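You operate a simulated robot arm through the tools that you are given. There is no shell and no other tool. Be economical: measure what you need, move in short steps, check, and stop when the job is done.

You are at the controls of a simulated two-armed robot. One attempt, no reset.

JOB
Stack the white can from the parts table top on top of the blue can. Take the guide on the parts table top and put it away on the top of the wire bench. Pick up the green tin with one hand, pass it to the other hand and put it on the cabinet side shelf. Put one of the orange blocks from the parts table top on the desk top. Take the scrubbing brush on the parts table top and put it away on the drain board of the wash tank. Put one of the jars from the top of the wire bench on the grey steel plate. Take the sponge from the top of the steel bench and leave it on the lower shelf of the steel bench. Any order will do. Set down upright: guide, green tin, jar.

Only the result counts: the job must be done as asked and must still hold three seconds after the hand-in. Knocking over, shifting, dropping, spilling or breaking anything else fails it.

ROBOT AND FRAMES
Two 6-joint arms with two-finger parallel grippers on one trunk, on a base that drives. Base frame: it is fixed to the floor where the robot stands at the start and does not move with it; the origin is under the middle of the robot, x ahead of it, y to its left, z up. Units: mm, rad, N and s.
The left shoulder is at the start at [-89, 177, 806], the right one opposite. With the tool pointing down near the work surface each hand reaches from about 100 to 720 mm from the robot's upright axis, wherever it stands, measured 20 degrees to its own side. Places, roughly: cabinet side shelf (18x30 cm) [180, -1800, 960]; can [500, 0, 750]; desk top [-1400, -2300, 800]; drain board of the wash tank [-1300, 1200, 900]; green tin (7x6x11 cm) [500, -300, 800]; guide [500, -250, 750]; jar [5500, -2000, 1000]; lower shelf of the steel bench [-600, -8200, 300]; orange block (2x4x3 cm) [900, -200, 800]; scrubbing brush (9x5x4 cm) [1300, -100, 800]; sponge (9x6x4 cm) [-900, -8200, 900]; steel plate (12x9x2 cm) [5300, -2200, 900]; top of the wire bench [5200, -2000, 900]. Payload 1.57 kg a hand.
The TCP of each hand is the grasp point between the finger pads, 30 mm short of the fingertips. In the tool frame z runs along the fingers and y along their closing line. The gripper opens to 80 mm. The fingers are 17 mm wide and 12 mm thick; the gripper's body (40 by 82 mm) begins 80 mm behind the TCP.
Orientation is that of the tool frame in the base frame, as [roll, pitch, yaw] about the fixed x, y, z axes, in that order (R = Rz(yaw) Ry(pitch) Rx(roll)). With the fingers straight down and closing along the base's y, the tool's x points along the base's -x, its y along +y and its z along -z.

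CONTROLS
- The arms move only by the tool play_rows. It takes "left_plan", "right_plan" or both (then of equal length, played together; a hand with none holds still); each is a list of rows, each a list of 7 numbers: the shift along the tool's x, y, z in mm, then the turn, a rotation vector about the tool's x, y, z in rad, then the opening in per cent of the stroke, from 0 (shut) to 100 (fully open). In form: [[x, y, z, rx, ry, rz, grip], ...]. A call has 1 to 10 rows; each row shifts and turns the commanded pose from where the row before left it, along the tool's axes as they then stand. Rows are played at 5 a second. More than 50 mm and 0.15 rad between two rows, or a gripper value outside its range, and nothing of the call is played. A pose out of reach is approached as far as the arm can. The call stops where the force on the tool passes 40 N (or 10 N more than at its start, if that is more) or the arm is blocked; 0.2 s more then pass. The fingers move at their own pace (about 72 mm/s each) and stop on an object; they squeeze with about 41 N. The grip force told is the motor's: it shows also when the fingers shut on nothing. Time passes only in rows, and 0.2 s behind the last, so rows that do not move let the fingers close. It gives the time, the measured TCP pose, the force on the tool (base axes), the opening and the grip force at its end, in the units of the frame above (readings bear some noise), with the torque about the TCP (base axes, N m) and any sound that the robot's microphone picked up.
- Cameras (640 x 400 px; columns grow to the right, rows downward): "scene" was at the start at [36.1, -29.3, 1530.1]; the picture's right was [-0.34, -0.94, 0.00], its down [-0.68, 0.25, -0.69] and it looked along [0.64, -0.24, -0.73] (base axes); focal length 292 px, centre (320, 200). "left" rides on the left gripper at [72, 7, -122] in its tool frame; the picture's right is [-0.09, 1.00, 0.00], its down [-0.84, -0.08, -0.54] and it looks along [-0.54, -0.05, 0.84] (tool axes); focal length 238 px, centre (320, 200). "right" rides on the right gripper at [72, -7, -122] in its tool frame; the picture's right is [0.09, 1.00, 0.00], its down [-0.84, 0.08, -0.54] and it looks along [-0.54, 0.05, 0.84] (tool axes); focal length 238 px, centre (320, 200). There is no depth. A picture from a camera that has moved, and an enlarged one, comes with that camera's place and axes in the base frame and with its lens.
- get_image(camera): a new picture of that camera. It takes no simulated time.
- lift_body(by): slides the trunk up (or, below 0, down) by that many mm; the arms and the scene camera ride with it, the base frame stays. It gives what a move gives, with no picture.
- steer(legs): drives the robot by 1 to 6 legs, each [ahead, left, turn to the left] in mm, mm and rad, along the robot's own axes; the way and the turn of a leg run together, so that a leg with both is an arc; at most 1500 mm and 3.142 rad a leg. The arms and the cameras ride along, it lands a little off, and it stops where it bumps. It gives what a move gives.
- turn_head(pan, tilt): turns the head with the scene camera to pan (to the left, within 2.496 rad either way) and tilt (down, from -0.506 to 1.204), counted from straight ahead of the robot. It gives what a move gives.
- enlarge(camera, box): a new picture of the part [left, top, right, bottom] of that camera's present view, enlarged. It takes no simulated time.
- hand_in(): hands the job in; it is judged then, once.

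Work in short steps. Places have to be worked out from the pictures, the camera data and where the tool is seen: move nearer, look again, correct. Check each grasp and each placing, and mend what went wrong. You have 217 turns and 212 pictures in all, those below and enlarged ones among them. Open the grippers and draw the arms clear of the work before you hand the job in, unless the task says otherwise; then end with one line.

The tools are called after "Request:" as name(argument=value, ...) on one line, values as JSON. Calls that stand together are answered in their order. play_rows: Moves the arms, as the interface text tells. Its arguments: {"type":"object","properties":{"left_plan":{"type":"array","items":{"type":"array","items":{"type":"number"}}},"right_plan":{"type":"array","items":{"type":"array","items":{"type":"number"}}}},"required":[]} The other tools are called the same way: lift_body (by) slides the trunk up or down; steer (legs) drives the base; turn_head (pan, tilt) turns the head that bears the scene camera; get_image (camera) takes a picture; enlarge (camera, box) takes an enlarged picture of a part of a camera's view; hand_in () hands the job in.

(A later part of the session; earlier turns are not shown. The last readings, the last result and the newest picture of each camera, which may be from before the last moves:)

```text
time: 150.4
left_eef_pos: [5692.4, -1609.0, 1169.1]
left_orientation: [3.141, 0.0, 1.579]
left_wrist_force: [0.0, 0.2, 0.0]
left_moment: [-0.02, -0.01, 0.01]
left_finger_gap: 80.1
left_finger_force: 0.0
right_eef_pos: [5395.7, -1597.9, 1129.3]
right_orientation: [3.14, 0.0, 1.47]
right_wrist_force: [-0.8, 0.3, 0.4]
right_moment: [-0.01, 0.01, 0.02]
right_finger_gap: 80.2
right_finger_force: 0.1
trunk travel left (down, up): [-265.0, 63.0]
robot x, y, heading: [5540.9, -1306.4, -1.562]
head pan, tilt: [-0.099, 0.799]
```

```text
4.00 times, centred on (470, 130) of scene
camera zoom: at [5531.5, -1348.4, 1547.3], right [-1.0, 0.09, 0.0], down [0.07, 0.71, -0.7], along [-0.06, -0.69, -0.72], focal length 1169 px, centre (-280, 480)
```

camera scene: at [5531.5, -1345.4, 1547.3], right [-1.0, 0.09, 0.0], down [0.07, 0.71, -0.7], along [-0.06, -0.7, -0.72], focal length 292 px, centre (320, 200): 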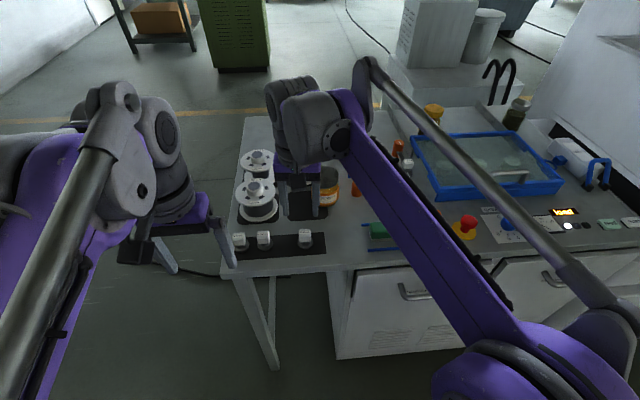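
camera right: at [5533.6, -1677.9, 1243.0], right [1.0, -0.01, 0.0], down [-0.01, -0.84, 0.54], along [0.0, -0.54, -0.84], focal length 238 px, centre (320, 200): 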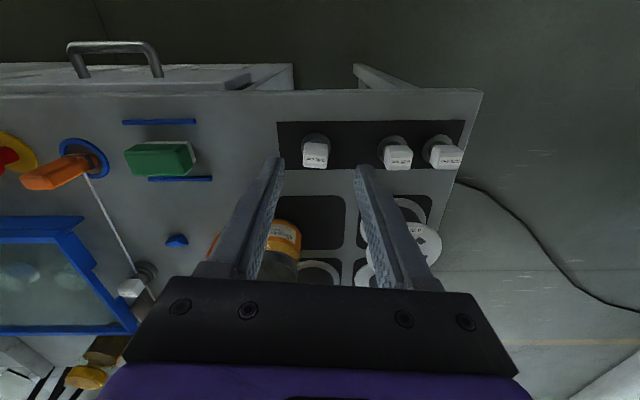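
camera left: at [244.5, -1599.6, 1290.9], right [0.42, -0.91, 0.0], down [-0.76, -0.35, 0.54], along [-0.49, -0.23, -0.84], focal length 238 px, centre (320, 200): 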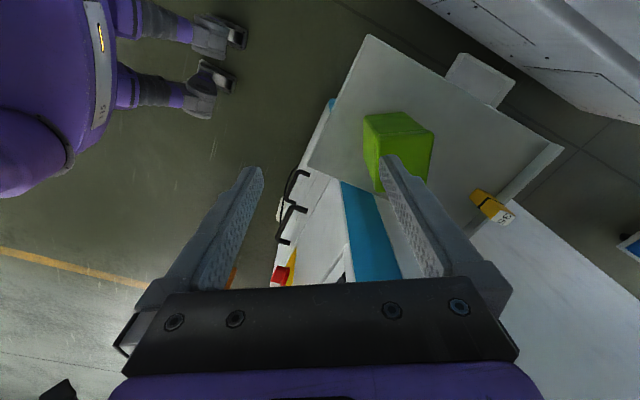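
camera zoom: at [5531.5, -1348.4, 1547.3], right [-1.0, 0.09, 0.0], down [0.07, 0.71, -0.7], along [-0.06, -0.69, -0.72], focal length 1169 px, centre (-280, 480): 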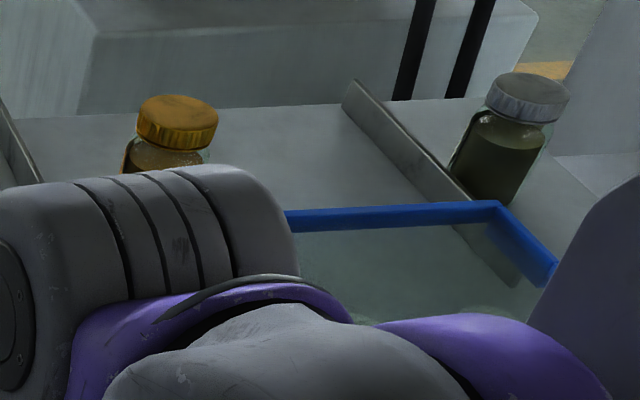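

Jar ≈[5466,−1962], lid ~77 mm wide (tight for 80 mm). Plate centre ≈[5345,−2202]. I need to know how close the base may go; I look down at it.

Request:
turn_head(pan=0.0, tilt=1.204)

Request:
get_image(camera="scene")

Request:
turn_head(pan=0.9, tilt=0.5)

Request:
get_image(camera="scene")

```text
time: 151.3
left_eef_pos: [5692.1, -1608.1, 1168.0]
left_orientation: [3.141, 0.0, 1.58]
left_wrist_force: [0.3, 0.0, 0.0]
left_moment: [-0.03, 0.01, 0.01]
left_finger_gap: 80.1
left_finger_force: 0.0
right_eef_pos: [5396.2, -1598.4, 1130.8]
right_orientation: [3.139, 0.001, 1.471]
right_wrist_force: [-0.5, 0.7, -0.3]
right_moment: [0.0, -0.03, 0.02]
right_finger_gap: 79.9
right_finger_force: 0.0
trunk travel left (down, up): [-265.0, 63.0]
robot x, y, heading: [5540.8, -1306.5, -1.566]
head pan, tilt: [0.0, 1.201]
```

```text
117 pictures are left
camera scene: at [5539.5, -1323.7, 1519.6], right [-1.0, -0.01, 0.0], down [-0.01, 0.93, -0.36], along [0.0, -0.36, -0.93], focal length 292 px, centre (320, 200)
```

scene: 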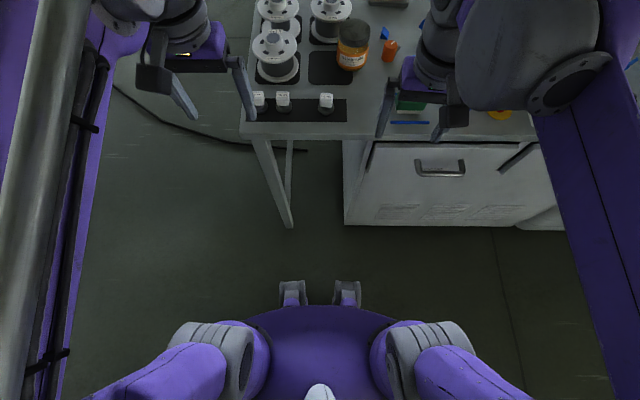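

```text
time: 152.5
left_eef_pos: [5691.0, -1609.1, 1168.8]
left_orientation: [-3.141, 0.0, 1.578]
left_wrist_force: [-0.2, -0.3, 0.3]
left_moment: [-0.03, 0.01, 0.02]
left_finger_gap: 79.9
left_finger_force: 0.1
right_eef_pos: [5395.8, -1598.4, 1129.9]
right_orientation: [3.14, 0.0, 1.469]
right_wrist_force: [0.1, 0.0, -0.2]
right_moment: [-0.03, -0.02, 0.01]
right_finger_gap: 80.1
right_finger_force: 0.0
trunk travel left (down, up): [-265.0, 63.0]
robot x, y, heading: [5537.5, -1308.2, -1.558]
head pan, tilt: [0.901, 0.499]
```

```text
116 pictures are left
camera scene: at [5610.8, -1323.7, 1573.2], right [-0.61, -0.79, 0.0], down [-0.38, 0.29, -0.88], along [0.69, -0.54, -0.48], focal length 292 px, centre (320, 200)
```

scene: 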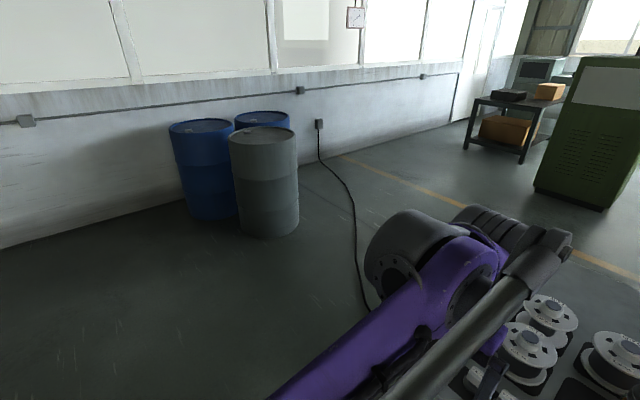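

The base is small (front ≈150 mm). I'll work from the bench's open left end, facing −x, using the left hand for jar and plate. Driving there.

Request:
steer(legs=[[0, 570, 0], [0, 0, -1.58], [0, 690, 0]])

Request:
turn_head(pan=0.0, tilt=0.7)

Request:
get_image(camera="scene")

```text
time: 168.0
left_eef_pos: [5806.5, -2146.4, 1168.4]
left_orientation: [3.142, 0.001, -0.009]
left_wrist_force: [-0.1, 0.6, 0.1]
left_moment: [0.0, -0.04, -0.04]
left_finger_gap: 79.8
left_finger_force: 0.1
right_eef_pos: [5821.5, -1851.4, 1129.1]
right_orientation: [3.14, 0.001, -0.119]
right_wrist_force: [-1.0, -0.4, 0.4]
right_moment: [-0.03, -0.01, 0.0]
right_finger_gap: 80.0
right_finger_force: 0.0
trunk travel left (down, up): [-265.0, 63.0]
robot x, y, heading: [6113.8, -2000.7, 3.135]
head pan, tilt: [0.901, 0.499]
```

```text
time: 169.2
left_eef_pos: [5808.7, -2147.0, 1168.5]
left_orientation: [3.141, -0.001, -0.009]
left_wrist_force: [-0.2, -0.7, 0.7]
left_moment: [0.01, 0.01, -0.04]
left_finger_gap: 80.0
left_finger_force: 0.0
right_eef_pos: [5821.8, -1851.9, 1129.4]
right_orientation: [3.14, 0.002, -0.119]
right_wrist_force: [0.3, -0.3, 0.7]
right_moment: [0.0, -0.01, 0.01]
right_finger_gap: 79.8
right_finger_force: 0.1
trunk travel left (down, up): [-265.0, 63.0]
robot x, y, heading: [6111.8, -1999.0, 3.126]
head pan, tilt: [0.0, 0.7]
```

```text
115 pictures are left
camera scene: at [6068.8, -1999.4, 1555.5], right [0.01, 1.0, 0.0], down [0.64, 0.0, -0.77], along [-0.77, 0.01, -0.64], focal length 292 px, centre (320, 200)
```

scene: 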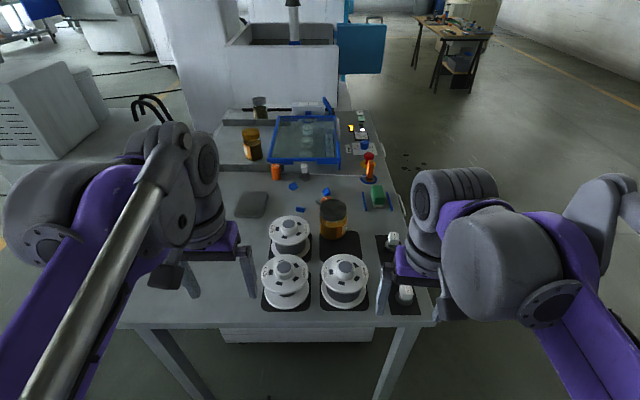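

I advance 130 mm to the bench end and zoom in.

Request:
steer(legs=[[130, 0, 0]])

Request:
enlarge(camera="scene", box=[220, 140, 380, 240])

Request:
get_image(camera="left")

```text
time: 170.5
left_eef_pos: [5679.9, -2147.2, 1168.8]
left_orientation: [3.141, 0.0, -0.01]
left_wrist_force: [0.6, -0.2, -0.9]
left_moment: [0.01, -0.02, -0.02]
left_finger_gap: 80.1
left_finger_force: 0.1
right_eef_pos: [5695.2, -1848.8, 1129.0]
right_orientation: [3.14, 0.001, -0.119]
right_wrist_force: [0.7, -0.3, 0.7]
right_moment: [0.0, 0.0, -0.04]
right_finger_gap: 80.0
right_finger_force: 0.2
trunk travel left (down, up): [-265.0, 63.0]
robot x, y, heading: [5982.3, -1997.2, 3.13]
head pan, tilt: [0.0, 0.7]
```

```text
4.00 times, centred on (300, 190) of scene
camera zoom: at [5940.7, -1998.3, 1555.5], right [0.01, 1.0, 0.0], down [0.64, -0.01, -0.77], along [-0.77, 0.01, -0.64], focal length 1169 px, centre (400, 240)
```

zoom: 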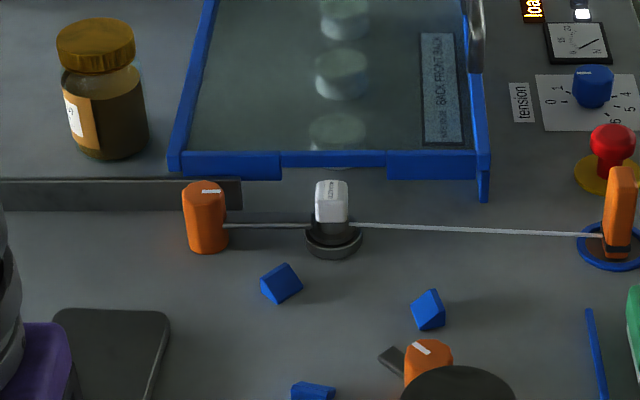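

```text
113 pictures are left
camera left: at [5751.5, -2153.4, 1289.9], right [-0.1, -0.99, 0.0], down [-0.84, 0.08, 0.54], along [-0.54, 0.05, -0.84], focal length 238 px, centre (320, 200)
```

left: 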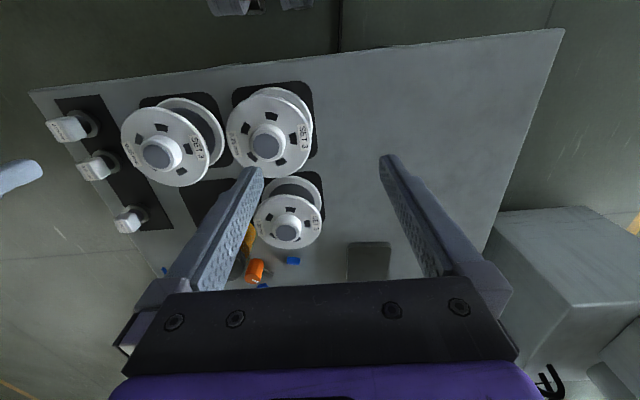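

I turn the left wrist 90° to close along x, drawing the right hand aside at the same time.

Request:
play_rows(left_plan=[[0, 0, 0, 0, 0, 0.15, 100], [0, 0, 0, 0, 0, 0.15, 100], [0, 0, 0, 0, 0, 0.15, 100], [0, 0, 0, 0, 0, 0.15, 100], [0, 0, 0, 0, 0, 0.15, 100], [0, 0, 0, 0, 0, 0.15, 100], [0, 0, 0, 0, 0, 0.15, 100], [0, 0, 0, 0, 0, 0.15, 100], [0, 0, 0, 0, 0, 0.15, 100], [0, 0, 0, 0, 0, 0.15, 100]], right_plan=[[27, -23, 0, 0, 0, 0, 100], [27, -23, 0, 0, 0, 0, 100], [27, -23, 0, 0, 0, 0, 100], [27, -23, 0, 0, 0, 0, 100], [0, 0, 0, 0, 0, 0, 100], [0, 0, 0, 0, 0, 0, 100], [0, 0, 0, 0, 0, 0, 100], [0, 0, 0, 0, 0, 0, 100], [0, 0, 0, 0, 0, 0, 100], [0, 0, 0, 0, 0, 0, 100]])

Request:
play_rows(left_plan=[[0, 0, 0, 0, 0, 0.07, 100], [-30, 36, 0, 0, 0, 0, 100], [-30, 36, 0, 0, 0, 0, 100], [-30, 36, 0, 0, 0, 0, 100], [-30, 36, 0, 0, 0, 0, 100], [-30, 36, 0, 0, 0, 0, 100], [-22, 36, 0, 0, 0, 0, 100], [0, 0, 30, 0, 0, 0, 100], [0, 0, 30, 0, 0, 0, 100]])

Request:
get_image(camera="left")

Request:
get_image(camera="scene")

```text
time: 172.7
left_eef_pos: [5678.9, -2145.0, 1168.0]
left_orientation: [-3.141, 0.001, -1.51]
left_wrist_force: [-0.4, -0.9, 0.4]
left_moment: [0.03, -0.01, -0.02]
left_finger_gap: 80.2
left_finger_force: 0.1
right_eef_pos: [5812.3, -1772.4, 1132.2]
right_orientation: [3.139, 0.001, -0.119]
right_wrist_force: [-0.2, 0.1, -0.2]
right_moment: [0.02, 0.01, -0.02]
right_finger_gap: 80.0
right_finger_force: 0.0
trunk travel left (down, up): [-265.0, 63.0]
robot x, y, heading: [5983.6, -1998.9, 3.132]
head pan, tilt: [0.0, 0.7]
```

```text
time: 174.7
left_eef_pos: [5465.4, -1972.5, 1106.5]
left_orientation: [-3.14, 0.0, -1.578]
left_wrist_force: [-0.3, -0.3, -1.1]
left_moment: [0.01, -0.02, 0.01]
left_finger_gap: 79.9
left_finger_force: 0.1
left hand out of reach, approached as far as the arm can: row 7
right_eef_pos: [5810.5, -1772.2, 1131.7]
right_orientation: [3.14, 0.0, -0.119]
right_wrist_force: [0.0, 0.5, 0.5]
right_moment: [-0.01, -0.04, -0.01]
right_finger_gap: 80.1
right_finger_force: 0.1
trunk travel left (down, up): [-265.0, 63.0]
robot x, y, heading: [5982.0, -1999.7, 3.133]
head pan, tilt: [0.0, 0.7]
```

```text
112 pictures are left
camera left: at [5458.3, -2044.6, 1227.0], right [-1.0, 0.1, 0.0], down [0.08, 0.84, 0.54], along [0.05, 0.54, -0.84], focal length 238 px, centre (320, 200)
```

left: 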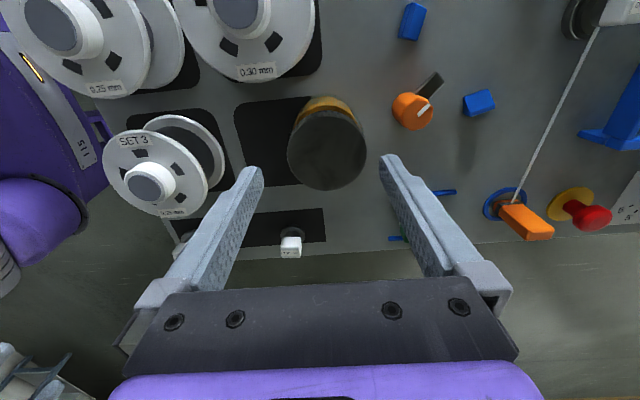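

```text
111 pictures are left
camera scene: at [5939.3, -1997.9, 1555.5], right [0.01, 1.0, 0.0], down [0.64, -0.01, -0.76], along [-0.76, 0.01, -0.64], focal length 292 px, centre (320, 200)
```

scene: 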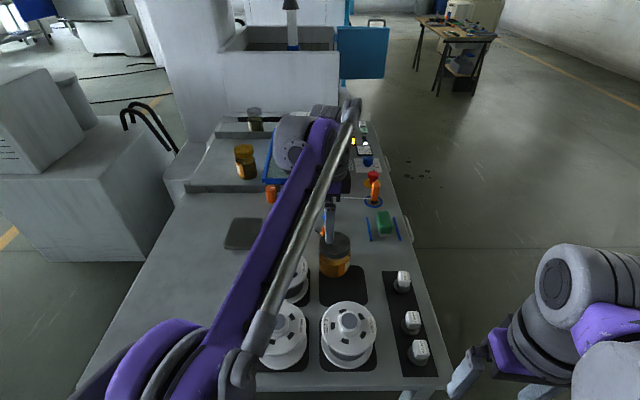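

I zoom on the lid to measure its diameter precisely.

Request:
enlarge(camera="left", box=[260, 80, 400, 200])

Request:
enlarge(camera="scene", box=[290, 200, 390, 300])

```text
3.33 times, centred on (330, 140) of left
camera zoom: at [5458.3, -2044.6, 1227.0], right [-1.0, 0.1, 0.0], down [0.08, 0.84, 0.54], along [0.05, 0.54, -0.84], focal length 794 px, centre (287, 400)
```

zoom: 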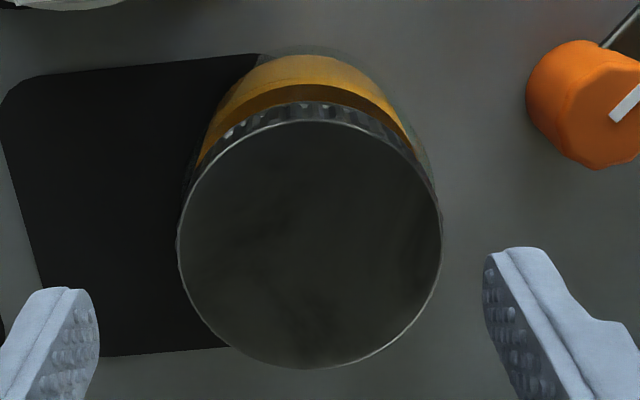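

```text
4.00 times, centred on (340, 250) of scene
camera zoom: at [5939.3, -1997.9, 1555.5], right [0.01, 1.0, 0.0], down [0.64, -0.01, -0.76], along [-0.76, 0.01, -0.64], focal length 1169 px, centre (240, 0)
```

zoom: 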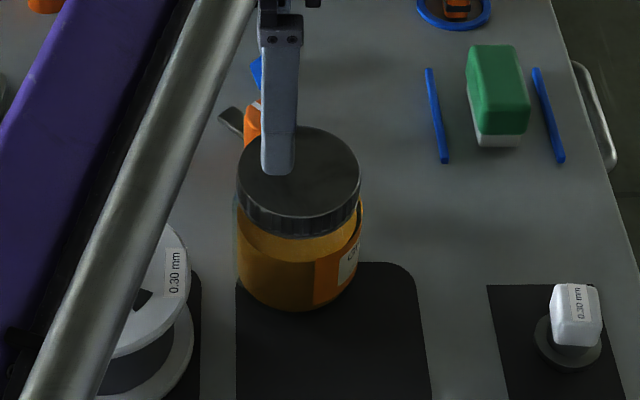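

Lid ≈77 mm wide at [5459.5,−1956,1006]; body is wider, so only the lid can be gripped, with ~1.5 mm clearance per side. I lower to just above it and servo visually.

Request:
play_rows(left_plan=[[-16.5, 6, 20, 0, 0, 0, 100], [0, 0, 25, 0, 0, 0, 100], [0, 0, 12, 0, 0, 0, 100], [0, 0, 0, 0, 0, 0, 100]])

Request:
enlarge(camera="left", box=[240, 100, 400, 220])

Request:
enlarge(camera="scene", box=[290, 200, 390, 300])

```text
time: 175.7
left_eef_pos: [5460.5, -1956.1, 1049.4]
left_orientation: [3.14, -0.001, -1.578]
left_wrist_force: [0.4, -0.4, -0.4]
left_moment: [0.0, 0.01, 0.01]
left_finger_gap: 79.9
left_finger_force: 0.0
right_eef_pos: [5812.0, -1771.9, 1131.5]
right_orientation: [3.141, -0.001, -0.119]
right_wrist_force: [0.2, -0.2, 0.3]
right_moment: [0.0, 0.02, 0.0]
right_finger_gap: 80.1
right_finger_force: 0.0
trunk travel left (down, up): [-265.0, 63.0]
robot x, y, heading: [5987.8, -1994.3, 3.133]
head pan, tilt: [0.0, 0.7]
```

```text
3.33 times, centred on (320, 160) of left
camera zoom: at [5452.9, -2029.3, 1170.8], right [-1.0, 0.1, 0.0], down [0.08, 0.84, 0.54], along [0.05, 0.54, -0.84], focal length 794 px, centre (320, 333)
```

zoom: 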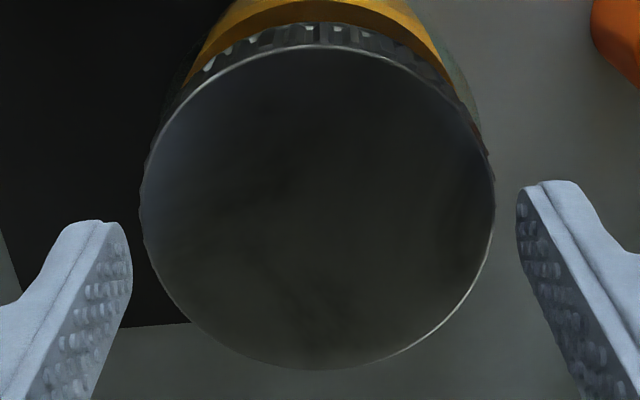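

```text
4.00 times, centred on (340, 250) of scene
camera zoom: at [5940.3, -1998.3, 1555.5], right [0.01, 1.0, 0.0], down [0.64, -0.01, -0.76], along [-0.76, 0.01, -0.64], focal length 1169 px, centre (240, 0)
```

zoom: 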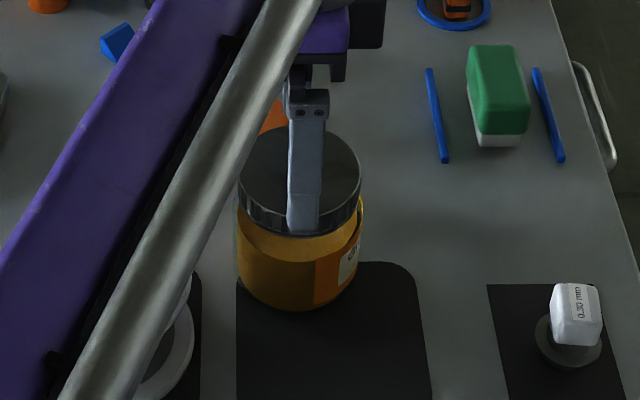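

By the camera geometry the lid axis is within 0.3 mm of the tool axis. I lower slowly, watching force.

Request:
play_rows(left_plan=[[0, 0, 8, 0, 0, 0, 100], [0, 0, 5, 0, 0, 0, 100], [0, 0, 4, 0, 0, 0, 100], [0, 0, 0, 0, 0, 0, 100]])

Request:
enlarge(camera="left", box=[240, 100, 400, 220])

Request:
enlarge(camera="scene", box=[300, 210, 380, 290])

```text
time: 176.7
left_eef_pos: [5459.5, -1956.9, 1031.5]
left_orientation: [-3.141, -0.001, -1.578]
left_wrist_force: [0.4, -0.1, -0.1]
left_moment: [0.01, 0.02, 0.0]
left_finger_gap: 80.0
left_finger_force: 0.0
right_eef_pos: [5812.0, -1772.0, 1131.0]
right_orientation: [3.14, 0.001, -0.117]
right_wrist_force: [-0.4, -0.2, 0.0]
right_moment: [0.01, -0.03, -0.02]
right_finger_gap: 80.1
right_finger_force: 0.0
trunk travel left (down, up): [-265.0, 63.0]
robot x, y, heading: [5985.0, -1998.2, 3.134]
head pan, tilt: [0.0, 0.7]
```

```text
3.33 times, centred on (320, 160) of left
camera zoom: at [5453.6, -2029.0, 1153.4], right [-1.0, 0.1, 0.0], down [0.08, 0.84, 0.54], along [0.05, 0.54, -0.84], focal length 794 px, centre (320, 333)
```

zoom: 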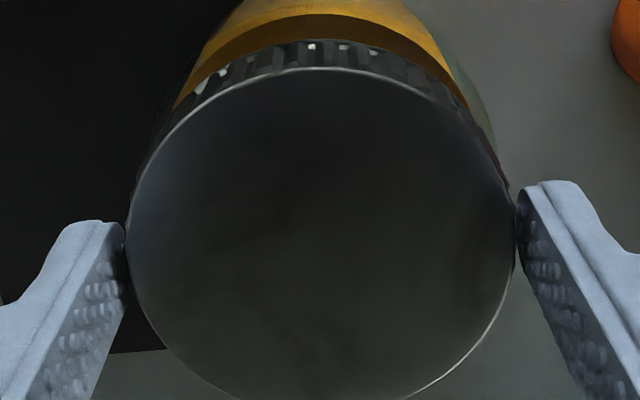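

```text
5.00 times, centred on (340, 250) of scene
camera zoom: at [5940.4, -1998.3, 1555.5], right [0.01, 1.0, 0.0], down [0.64, -0.01, -0.76], along [-0.76, 0.01, -0.64], focal length 1461 px, centre (220, -50)
```

zoom: 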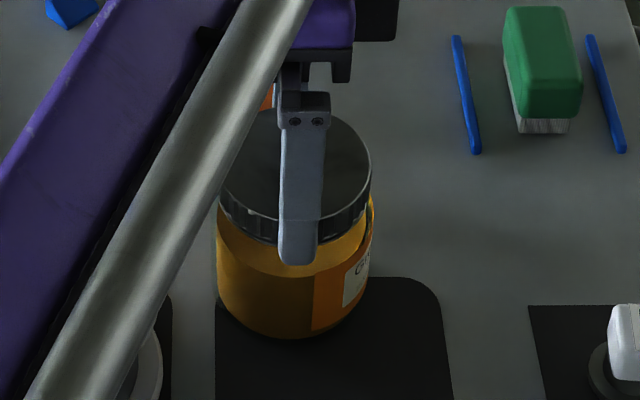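

The fingers seem to straddle the lid without force. I go 9 mm deeper, checking.

Request:
play_rows(left_plan=[[0, 0, 4, 0, 0, 0, 100], [0, 0, 4, 0, 0, 0, 100], [0, 0, 0, 0, 0, 0, 100]])

```text
time: 177.5
left_eef_pos: [5460.8, -1956.1, 1023.2]
left_orientation: [3.141, 0.0, -1.58]
left_wrist_force: [0.4, 0.4, 0.8]
left_moment: [0.0, 0.0, -0.01]
left_finger_gap: 80.0
left_finger_force: 0.1
right_eef_pos: [5811.3, -1772.6, 1131.6]
right_orientation: [3.138, -0.001, -0.118]
right_wrist_force: [0.4, 0.1, -0.1]
right_moment: [-0.02, 0.01, -0.01]
right_finger_gap: 80.1
right_finger_force: 0.1
trunk travel left (down, up): [-265.0, 63.0]
robot x, y, heading: [5982.2, -1997.2, 3.126]
head pan, tilt: [0.0, 0.7]
```

No contact; close here and read the gap.

Request:
play_rows(left_plan=[[0, 0, 2, 0, 0, 0, 100], [0, 0, 0, 0, 0, 0, 0], [0, 0, 0, 0, 0, 0, 0], [0, 0, 0, 0, 0, 0, 0]])

Request:
enlarge(camera="left", box=[240, 100, 400, 220])

```text
time: 178.5
left_eef_pos: [5460.8, -1956.9, 1021.6]
left_orientation: [3.141, 0.001, -1.577]
left_wrist_force: [-2.1, 1.3, 3.0]
left_moment: [-0.02, 0.05, -0.01]
left_finger_gap: 74.3
left_finger_force: 41.2
right_eef_pos: [5812.8, -1772.0, 1131.6]
right_orientation: [3.14, 0.0, -0.119]
right_wrist_force: [-0.3, -0.3, -0.2]
right_moment: [0.02, -0.02, 0.05]
right_finger_gap: 80.1
right_finger_force: 0.1
trunk travel left (down, up): [-265.0, 63.0]
robot x, y, heading: [5985.0, -1997.8, 3.132]
head pan, tilt: [0.0, 0.7]
```

```text
3.33 times, centred on (320, 160) of left
camera zoom: at [5453.9, -2029.1, 1142.6], right [-1.0, 0.1, 0.0], down [0.08, 0.84, 0.54], along [0.05, 0.54, -0.84], focal length 794 px, centre (320, 333)
```

zoom: 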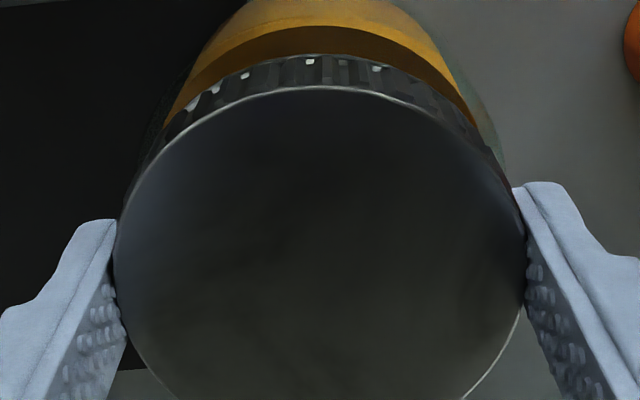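

Lid gripped at 74.3 mm with good depth. I lift very gently first.

Request:
play_rows(left_plan=[[0, 0, -2, 0, 0, 0, 0], [0, 0, -3, 0, 0, 0, 0], [0, 0, -4, 0, 0, 0, 0], [0, 0, -5, 0, 0, 0, 0], [0, 0, -6, 0, 0, 0, 0], [0, 0, 0, 0, 0, 0, 0]])

Request:
enlarge(camera="scene", box=[300, 210, 380, 290])

```text
time: 179.9
left_eef_pos: [5461.5, -1955.6, 1042.6]
left_orientation: [3.141, 0.0, -1.577]
left_wrist_force: [-0.3, 0.2, -1.9]
left_moment: [0.03, 0.0, -0.05]
left_finger_gap: 74.3
left_finger_force: 41.0
right_eef_pos: [5812.2, -1773.1, 1131.7]
right_orientation: [3.141, -0.001, -0.118]
right_wrist_force: [0.4, 0.3, -1.0]
right_moment: [-0.01, -0.07, 0.0]
right_finger_gap: 80.1
right_finger_force: 0.1
trunk travel left (down, up): [-265.0, 63.0]
robot x, y, heading: [5983.8, -1997.7, 3.131]
head pan, tilt: [0.0, 0.7]
```

```text
5.00 times, centred on (340, 250) of scene
camera zoom: at [5940.1, -1998.3, 1555.5], right [0.01, 1.0, 0.0], down [0.64, -0.01, -0.76], along [-0.76, 0.01, -0.64], focal length 1461 px, centre (220, -50)
```

zoom: 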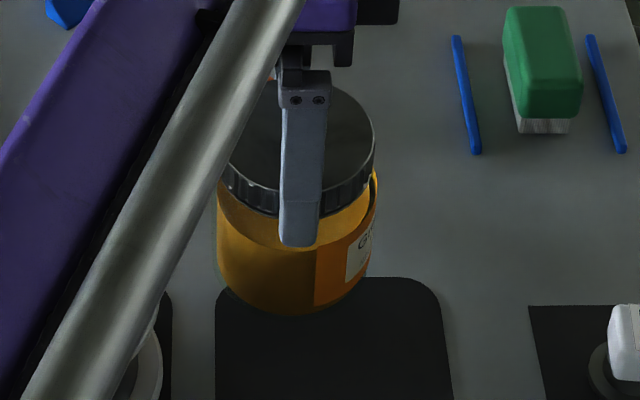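

Jar is held. To gain reach for the plate I raise the trunk 60 mm and move 60 mm closer.

Request:
lift_body(by=60)

Request:
steer(legs=[[60, 0, 0]])

Request:
get_image(camera="scene")

Request:
get_image(camera="left")

```text
time: 180.9
left_eef_pos: [5461.0, -1956.5, 1101.2]
left_orientation: [-3.14, -0.003, -1.579]
left_wrist_force: [1.3, -0.2, -4.0]
left_moment: [-0.01, 0.02, -0.03]
left_finger_gap: 74.3
left_finger_force: 41.1
right_eef_pos: [5812.2, -1772.1, 1188.8]
right_orientation: [3.139, 0.001, -0.119]
right_wrist_force: [-0.3, 0.1, -0.3]
right_moment: [-0.02, 0.04, 0.0]
right_finger_gap: 79.9
right_finger_force: 0.1
trunk travel left (down, up): [-325.0, 3.0]
robot x, y, heading: [5983.2, -1994.5, 3.127]
head pan, tilt: [0.0, 0.7]
```

```text
time: 181.9
left_eef_pos: [5404.2, -1955.7, 1102.4]
left_orientation: [-3.14, -0.001, -1.577]
left_wrist_force: [-0.8, -1.3, -3.0]
left_moment: [-0.02, -0.01, -0.01]
left_finger_gap: 74.2
left_finger_force: 40.5
right_eef_pos: [5754.9, -1772.1, 1188.1]
right_orientation: [3.141, -0.001, -0.119]
right_wrist_force: [0.5, 0.3, 0.4]
right_moment: [0.01, 0.0, 0.0]
right_finger_gap: 80.0
right_finger_force: 0.1
trunk travel left (down, up): [-325.0, 3.0]
robot x, y, heading: [5924.7, -1996.6, 3.129]
head pan, tilt: [0.0, 0.7]
```

```text
102 pictures are left
camera scene: at [5886.4, -1997.9, 1619.1], right [0.01, 1.0, 0.0], down [0.64, 0.0, -0.77], along [-0.77, 0.01, -0.64], focal length 292 px, centre (320, 200)
```

scene: 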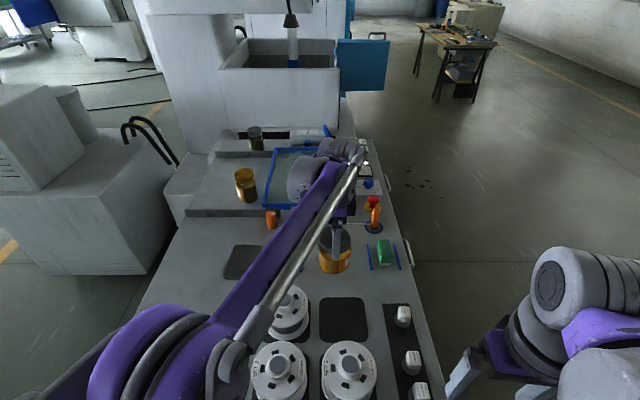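

```text
101 pictures are left
camera left: at [5397.9, -2029.0, 1223.0], right [-1.0, 0.1, 0.0], down [0.08, 0.84, 0.54], along [0.05, 0.54, -0.84], focal length 238 px, centre (320, 200)
```

left: 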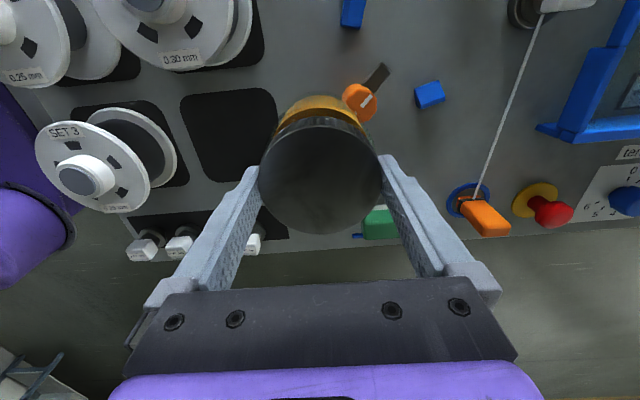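

I zoom on the plate for its exact place.

Request:
enlarge(camera="scene", box=[200, 210, 300, 310])

```text
4.00 times, centred on (250, 260) of scene
camera zoom: at [5886.4, -1997.9, 1619.1], right [0.01, 1.0, 0.0], down [0.64, 0.0, -0.77], along [-0.77, 0.01, -0.64], focal length 1169 px, centre (600, -40)
```

zoom: 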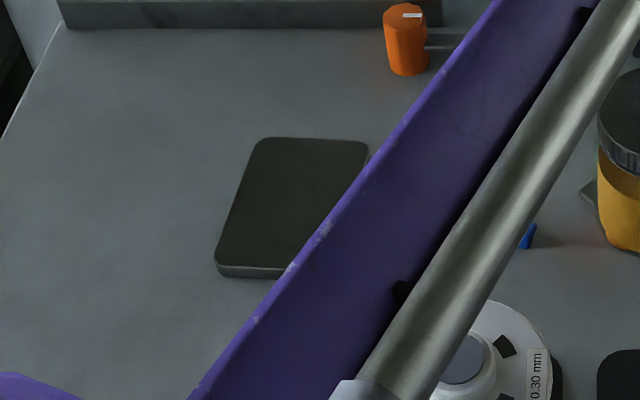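

Plate centre ≈[5341,−2208]. I carry the jar over it smoothly.

Request:
play_rows(left_plan=[[12, 3, 0, 0, 0, 0, 0], [25, 6, 0, 0, 0, 0, 0], [32, 8, 0, 0, 0, 0, 0], [35, 9, 0, 0, 0, 0, 0], [35, 9, 0, 0, 0, 0, 0], [35, 9, 0, 0, 0, 0, 0], [33, 8, 0, 0, 0, 0, 0], [26, 7, 0, 0, 0, 0, 0], [18, 4, 0, 0, 0, 0, 0], [0, 0, 0, 0, 0, 0, 0]])

Request:
get_image(camera="left")

Request:
enlarge(camera="scene", box=[180, 180, 320, 320])

```text
time: 184.1
left_eef_pos: [5339.0, -2208.1, 1100.6]
left_orientation: [3.141, 0.0, -1.577]
left_wrist_force: [0.2, -1.2, -2.2]
left_moment: [0.01, 0.05, 0.03]
left_finger_gap: 74.4
left_finger_force: 40.3
right_eef_pos: [5753.0, -1772.5, 1188.7]
right_orientation: [3.14, 0.001, -0.116]
right_wrist_force: [0.9, 1.0, 0.0]
right_moment: [-0.02, -0.06, -0.02]
right_finger_gap: 79.9
right_finger_force: 0.0
trunk travel left (down, up): [-325.0, 3.0]
robot x, y, heading: [5923.7, -1997.5, 3.134]
head pan, tilt: [0.0, 0.7]
```

```text
99 pictures are left
camera left: at [5331.4, -2280.4, 1222.7], right [-1.0, 0.1, 0.0], down [0.08, 0.84, 0.54], along [0.05, 0.54, -0.84], focal length 238 px, centre (320, 200)
```

left: 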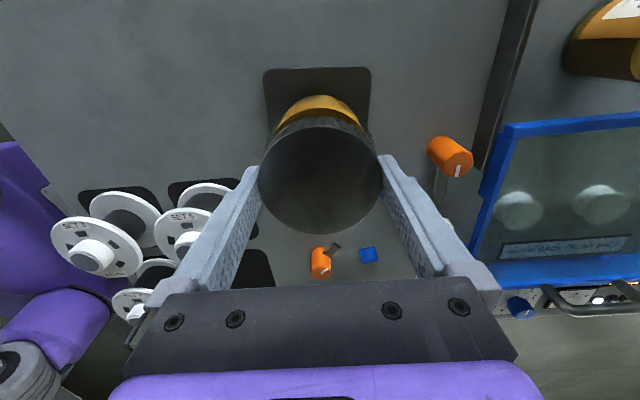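

```text
2.86 times, centred on (250, 250) of scene
camera zoom: at [5884.7, -1997.8, 1619.4], right [0.01, 1.0, 0.0], down [0.64, 0.0, -0.76], along [-0.76, 0.01, -0.64], focal length 835 px, centre (520, 57)
```

zoom: 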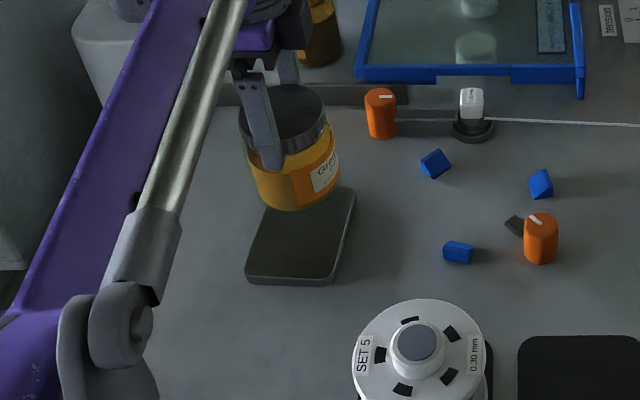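

Well over the plate (centre ≈[5337,−2212]). I lower.

Request:
play_rows(left_plan=[[3, 1, 8, 0, 0, 0, 0], [0, 0, 14, 0, 0, 0, 0], [0, 0, 14, 0, 0, 0, 0], [0, 0, 8, 0, 0, 0, 0], [0, 0, 4, 0, 0, 0, 0], [0, 0, 0, 0, 0, 0, 0]])

Request:
get_image(camera="left")

Request:
enlarge(camera="scene", box=[200, 200, 300, 300])

```text
time: 185.5
left_eef_pos: [5337.5, -2210.4, 1054.5]
left_orientation: [-3.141, 0.001, -1.577]
left_wrist_force: [0.3, 0.9, -3.1]
left_moment: [-0.04, 0.02, 0.02]
left_finger_gap: 74.3
left_finger_force: 41.0
right_eef_pos: [5754.3, -1771.6, 1188.7]
right_orientation: [3.139, 0.001, -0.116]
right_wrist_force: [0.0, 1.0, 0.4]
right_moment: [0.03, 0.04, -0.02]
right_finger_gap: 80.0
right_finger_force: 0.0
trunk travel left (down, up): [-325.0, 3.0]
robot x, y, heading: [5925.0, -1995.6, 3.138]
head pan, tilt: [0.0, 0.7]
```

```text
97 pictures are left
camera left: at [5330.2, -2282.6, 1175.4], right [-1.0, 0.1, 0.0], down [0.08, 0.84, 0.54], along [0.05, 0.54, -0.84], focal length 238 px, centre (320, 200)
```

left: 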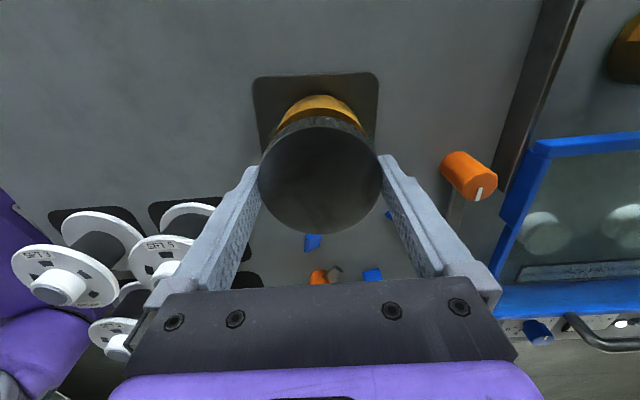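

```text
4.00 times, centred on (250, 250) of scene
camera zoom: at [5884.6, -1998.1, 1619.4], right [0.01, 1.0, 0.0], down [0.64, 0.0, -0.76], along [-0.76, 0.01, -0.64], focal length 1169 px, centre (600, 0)
```

zoom: 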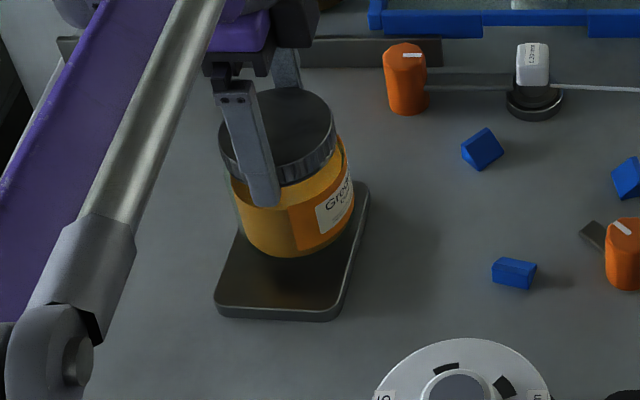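

Slight shift, then descend to contact.

Request:
play_rows(left_plan=[[4, 1, 3, 0, 0, 0, 0], [0, 0, 3, 0, 0, 0, 0], [0, 0, 2, 0, 0, 0, 0], [0, 0, 0, 0, 0, 0, 0]])

Request:
play_rows(left_plan=[[0, 0, 1.5, 0, 0, 0, 0], [0, 0, 1.5, 0, 0, 0, 0], [0, 0, 0, 0, 0, 0, 0]])

```text
time: 186.5
left_eef_pos: [5336.8, -2214.9, 1046.1]
left_orientation: [-3.141, 0.0, -1.576]
left_wrist_force: [0.4, -0.7, -2.5]
left_moment: [0.02, -0.02, 0.03]
left_finger_gap: 74.0
left_finger_force: 41.1
right_eef_pos: [5754.0, -1771.3, 1189.4]
right_orientation: [3.14, -0.001, -0.118]
right_wrist_force: [0.4, 0.6, 0.4]
right_moment: [-0.03, -0.01, -0.04]
right_finger_gap: 80.0
right_finger_force: 0.3
trunk travel left (down, up): [-325.0, 3.0]
robot x, y, heading: [5925.4, -1994.9, 3.132]
head pan, tilt: [0.0, 0.7]
```

```text
time: 187.3
left_eef_pos: [5336.1, -2215.3, 1043.2]
left_orientation: [3.141, 0.0, -1.577]
left_wrist_force: [-0.9, 0.2, -2.6]
left_moment: [-0.01, 0.02, -0.01]
left_finger_gap: 74.3
left_finger_force: 41.1
right_eef_pos: [5752.0, -1771.9, 1189.3]
right_orientation: [3.139, -0.001, -0.117]
right_wrist_force: [0.5, -0.2, 0.1]
right_moment: [0.0, -0.01, -0.01]
right_finger_gap: 80.2
right_finger_force: 0.1
trunk travel left (down, up): [-325.0, 3.0]
robot x, y, heading: [5925.7, -1997.5, 3.135]
head pan, tilt: [0.0, 0.7]
```

Request:
play_rows(left_plan=[[0, 0, 1.5, 0, 0, 0, 0], [0, 0, 1.5, 0, 0, 0, 0], [0, 0, 0, 0, 0, 0, 0]])

Request:
play_rows(left_plan=[[0, 0, 1, 0, 0, 0, 0], [0, 0, 1, 0, 0, 0, 0], [0, 0, 0, 0, 0, 0, 0]])

```text
time: 188.1
left_eef_pos: [5336.2, -2214.8, 1040.0]
left_orientation: [-3.141, 0.002, -1.577]
left_wrist_force: [0.5, 0.2, -2.7]
left_moment: [-0.06, 0.0, 0.04]
left_finger_gap: 74.3
left_finger_force: 40.9
right_eef_pos: [5753.1, -1770.5, 1190.1]
right_orientation: [3.139, 0.0, -0.116]
right_wrist_force: [0.5, 0.4, -0.4]
right_moment: [0.0, -0.03, 0.0]
right_finger_gap: 79.9
right_finger_force: 0.1
trunk travel left (down, up): [-325.0, 3.0]
robot x, y, heading: [5926.3, -1992.8, 3.137]
head pan, tilt: [0.0, 0.7]
```

```text
time: 188.9
left_eef_pos: [5334.9, -2214.7, 1038.3]
left_orientation: [-3.141, 0.0, -1.577]
left_wrist_force: [0.1, -0.2, -3.1]
left_moment: [0.01, 0.04, -0.01]
left_finger_gap: 74.1
left_finger_force: 41.1
right_eef_pos: [5754.0, -1772.8, 1188.8]
right_orientation: [3.14, 0.0, -0.117]
right_wrist_force: [0.8, -0.7, 0.2]
right_moment: [0.0, 0.02, -0.01]
right_finger_gap: 80.0
right_finger_force: 0.1
trunk travel left (down, up): [-325.0, 3.0]
robot x, y, heading: [5927.5, -1993.2, 3.136]
head pan, tilt: [0.0, 0.7]
```

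Request:
play_rows(left_plan=[[0, 0, 1.5, 0, 0, 0, 0], [0, 0, 1.5, 0, 0, 0, 0], [0, 0, 0, 0, 0, 0, 0]])

Request:
enlarge(camera="scene", box=[200, 200, 300, 300])

```text
time: 189.7
left_eef_pos: [5336.4, -2213.6, 1035.3]
left_orientation: [-3.14, 0.0, -1.575]
left_wrist_force: [-0.8, 0.3, 0.3]
left_moment: [0.0, 0.02, 0.0]
left_finger_gap: 74.3
left_finger_force: 41.3
right_eef_pos: [5753.6, -1772.6, 1189.7]
right_orientation: [3.139, 0.001, -0.117]
right_wrist_force: [-0.1, 0.0, 0.4]
right_moment: [0.04, -0.02, -0.01]
right_finger_gap: 80.1
right_finger_force: 0.1
trunk travel left (down, up): [-325.0, 3.0]
robot x, y, heading: [5926.4, -1998.1, 3.133]
head pan, tilt: [0.0, 0.7]
```

```text
4.00 times, centred on (250, 250) of scene
camera zoom: at [5884.8, -1998.1, 1619.5], right [0.01, 1.0, 0.0], down [0.64, 0.0, -0.76], along [-0.76, 0.01, -0.64], focal length 1169 px, centre (600, 0)
```

zoom: 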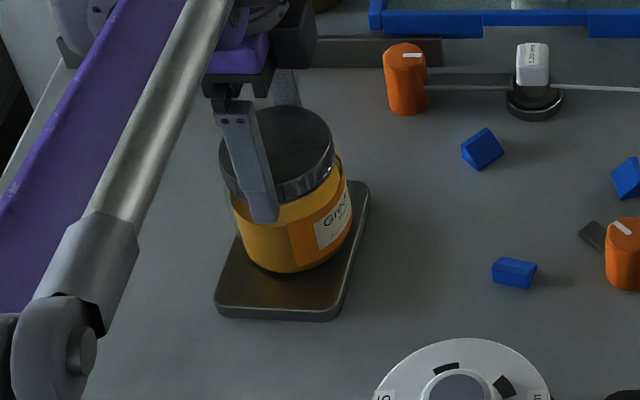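

Contact made (weight gone). I release fully and rise straight up.

Request:
play_rows(left_plan=[[0, 0, 0.5, 0, 0, 0, 0], [0, 0, 0, 0, 0, 0, 100], [0, 0, 0, 0, 0, 0, 100], [0, 0, 0, 0, 0, 0, 100], [0, 0, -5, 0, 0, 0, 100], [0, 0, -10, 0, 0, 0, 100], [0, 0, -20, 0, 0, 0, 100], [0, 0, -30, 0, 0, 0, 100], [0, 0, -20, 0, 0, 0, 100]])

Request:
get_image(camera="left")

Request:
enlarge(camera="scene", box=[180, 180, 320, 320])

```text
time: 191.7
left_eef_pos: [5337.5, -2215.7, 1121.0]
left_orientation: [3.142, 0.0, -1.576]
left_wrist_force: [0.1, -0.4, -0.4]
left_moment: [-0.02, 0.01, 0.0]
left_finger_gap: 80.2
left_finger_force: 0.1
right_eef_pos: [5753.4, -1771.0, 1189.0]
right_orientation: [3.139, 0.0, -0.116]
right_wrist_force: [-1.0, 0.9, -0.2]
right_moment: [0.02, 0.01, 0.02]
right_finger_gap: 79.9
right_finger_force: 0.2
trunk travel left (down, up): [-325.0, 3.0]
robot x, y, heading: [5924.3, -1997.8, 3.132]
head pan, tilt: [0.0, 0.7]
```

```text
94 pictures are left
camera left: at [5330.3, -2287.4, 1241.5], right [-1.0, 0.1, 0.0], down [0.08, 0.84, 0.54], along [0.05, 0.54, -0.84], focal length 238 px, centre (320, 200)
```

left: 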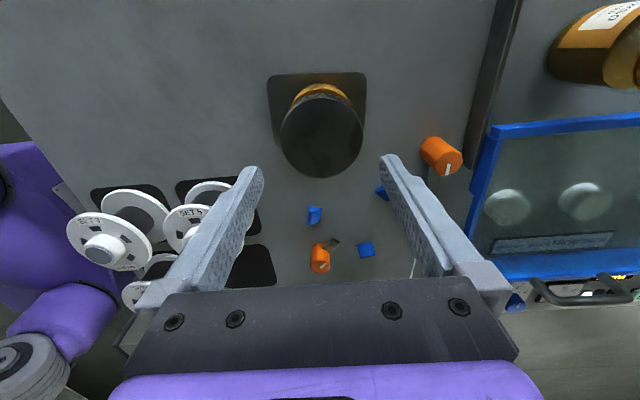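

```text
2.86 times, centred on (250, 250) of scene
camera zoom: at [5884.9, -1998.0, 1619.4], right [0.01, 1.0, 0.0], down [0.64, 0.0, -0.77], along [-0.76, 0.01, -0.64], focal length 835 px, centre (520, 57)
```

zoom: 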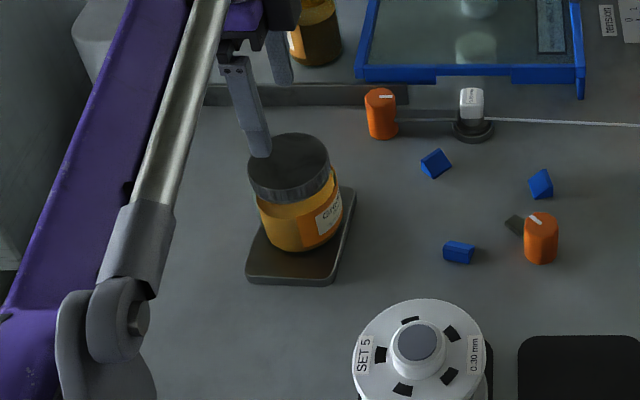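

Jar stands on the plate. I retract and straighten the left hand, lower the trunk, and drive back toward the parts table's right side.

Request:
play_rows(left_plan=[[-10, -42, 0, 0, 0, 0, 100], [-10, -42, 0, 0, 0, 0, 100], [-10, -42, 0, 0, 0, 0, 100], [-10, -42, 0, 0, 0, 0, 100], [-10, -42, 0, 0, 0, 0, 100], [-10, -42, 0, 0, 0, 0, 100]])

Request:
play_rows(left_plan=[[0, 0, 0, 0, 0, -0.15, 100], [0, 0, 0, 0, 0, -0.15, 100], [0, 0, 0, 0, 0, -0.15, 100], [0, 0, 0, 0, 0, -0.15, 100], [0, 0, 0, 0, 0, -0.15, 100], [0, 0, 0, 0, 0, -0.15, 100], [0, 0, 0, 0, 0, -0.15, 100], [0, 0, 0, 0, 0, -0.15, 100], [0, 0, 0, 0, 0, -0.15, 100], [0, 0, 0, 0, 0, -0.15, 100]])

Request:
steer(legs=[[-200, 0, 0], [0, -1050, 0], [1500, 0, 0], [1000, 0, 0]])

```text
time: 193.1
left_eef_pos: [5592.3, -2154.1, 1118.5]
left_orientation: [-3.141, 0.0, -1.576]
left_wrist_force: [0.0, 0.1, -1.2]
left_moment: [-0.03, 0.01, 0.02]
left_finger_gap: 80.1
left_finger_force: 0.0
right_eef_pos: [5755.4, -1771.8, 1189.9]
right_orientation: [-3.141, 0.001, -0.118]
right_wrist_force: [0.7, 0.4, 0.1]
right_moment: [0.0, 0.04, -0.01]
right_finger_gap: 80.0
right_finger_force: 0.0
trunk travel left (down, up): [-325.0, 3.0]
robot x, y, heading: [5923.8, -1994.8, 3.139]
head pan, tilt: [0.0, 0.7]
```

```text
time: 195.3
left_eef_pos: [5588.6, -2155.6, 1120.1]
left_orientation: [-3.141, 0.0, -0.076]
left_wrist_force: [-0.8, 0.2, 0.1]
left_moment: [-0.01, -0.01, 0.04]
left_finger_gap: 80.3
left_finger_force: 0.1
right_eef_pos: [5753.8, -1771.4, 1189.4]
right_orientation: [3.14, 0.0, -0.117]
right_wrist_force: [-0.6, -0.4, -0.2]
right_moment: [0.04, 0.01, 0.0]
right_finger_gap: 79.8
right_finger_force: 0.0
trunk travel left (down, up): [-325.0, 3.0]
robot x, y, heading: [5931.4, -1993.9, 3.132]
head pan, tilt: [0.0, 0.7]
```

```text
time: 217.9
left_eef_pos: [3296.1, -1034.3, 1120.0]
left_orientation: [3.141, 0.0, -0.103]
left_wrist_force: [0.6, -0.3, -0.3]
left_moment: [0.04, -0.01, 0.01]
left_finger_gap: 80.0
left_finger_force: 0.0
right_eef_pos: [3471.2, -655.6, 1189.3]
right_orientation: [3.14, -0.001, -0.141]
right_wrist_force: [0.1, 0.7, -0.2]
right_moment: [-0.02, 0.03, 0.0]
right_finger_gap: 79.9
right_finger_force: 0.0
trunk travel left (down, up): [-325.0, 3.0]
robot x, y, heading: [3634.9, -883.7, 3.111]
head pan, tilt: [0.0, 0.7]
```

Continue along the aisle to x≈1100 and turn to face the table.

Request:
steer(legs=[[0, 0, 0.035], [1500, 0, 0], [1030, 0, 0], [0, 0, -1.571]])

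Request:
turn_head(pan=0.0, tilt=0.7)

Request:
lift_body(by=-60)

Request:
get_image(camera="scene")

```text
time: 234.6
left_eef_pos: [935.8, -542.7, 1118.9]
left_orientation: [3.141, -0.001, -1.658]
left_wrist_force: [0.8, -0.2, 0.1]
left_moment: [0.01, 0.02, -0.01]
left_finger_gap: 79.9
left_finger_force: 0.0
right_eef_pos: [1318.0, -709.7, 1189.7]
right_orientation: [3.139, 0.001, -1.697]
right_wrist_force: [0.5, 0.3, -0.9]
right_moment: [0.04, 0.01, -0.02]
right_finger_gap: 80.1
right_finger_force: 0.1
trunk travel left (down, up): [-325.0, 3.0]
robot x, y, heading: [1093.9, -879.0, 1.553]
head pan, tilt: [0.0, 0.7]
```

```text
time: 235.2
left_eef_pos: [935.8, -540.3, 1118.8]
left_orientation: [3.141, 0.0, -1.657]
left_wrist_force: [-0.5, 0.4, 0.9]
left_moment: [0.01, 0.01, 0.0]
left_finger_gap: 80.0
left_finger_force: 0.1
right_eef_pos: [1317.2, -708.6, 1189.6]
right_orientation: [3.14, 0.0, -1.699]
right_wrist_force: [0.2, 0.4, 0.3]
right_moment: [-0.02, 0.02, 0.01]
right_finger_gap: 80.0
right_finger_force: 0.1
trunk travel left (down, up): [-325.0, 3.0]
robot x, y, heading: [1090.3, -874.6, 1.555]
head pan, tilt: [0.0, 0.7]
```

```text
time: 236.2
left_eef_pos: [934.2, -540.9, 1059.1]
left_orientation: [3.141, 0.0, -1.658]
left_wrist_force: [1.4, -0.2, -0.8]
left_moment: [-0.01, 0.02, 0.04]
left_finger_gap: 79.9
left_finger_force: 0.0
right_eef_pos: [1317.3, -709.4, 1128.6]
right_orientation: [3.141, -0.001, -1.698]
right_wrist_force: [-0.2, 0.6, -0.2]
right_moment: [-0.03, -0.03, 0.01]
right_finger_gap: 79.8
right_finger_force: 0.0
trunk travel left (down, up): [-265.0, 63.0]
robot x, y, heading: [1092.8, -876.5, 1.55]
head pan, tilt: [0.0, 0.7]
```

```text
92 pictures are left
camera scene: at [1093.3, -836.0, 1555.5], right [1.0, -0.02, 0.0], down [-0.01, -0.64, -0.76], along [0.01, 0.76, -0.64], focal length 292 px, centre (320, 200)
```

scene: 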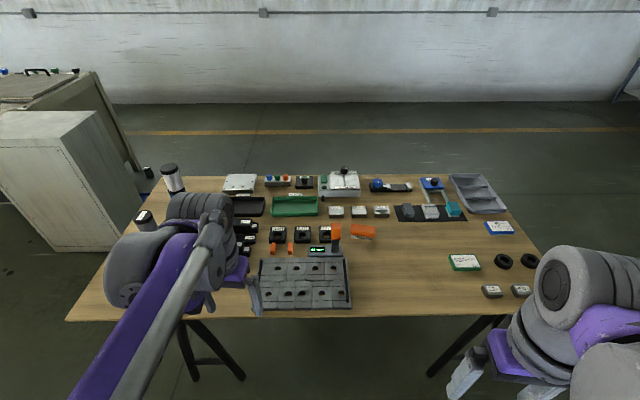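

Request:
enlarge(camera="scene", box=[240, 190, 400, 310])

```text
3.33 times, centred on (320, 250) of scene
camera zoom: at [1093.3, -836.0, 1555.5], right [1.0, -0.02, 0.0], down [-0.01, -0.64, -0.76], along [0.01, 0.76, -0.64], focal length 974 px, centre (320, 33)
```

zoom: 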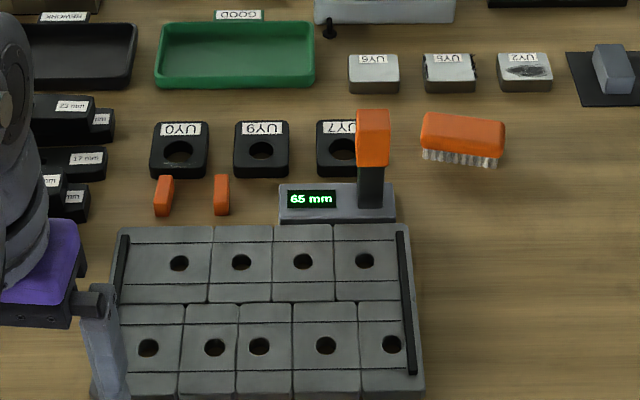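

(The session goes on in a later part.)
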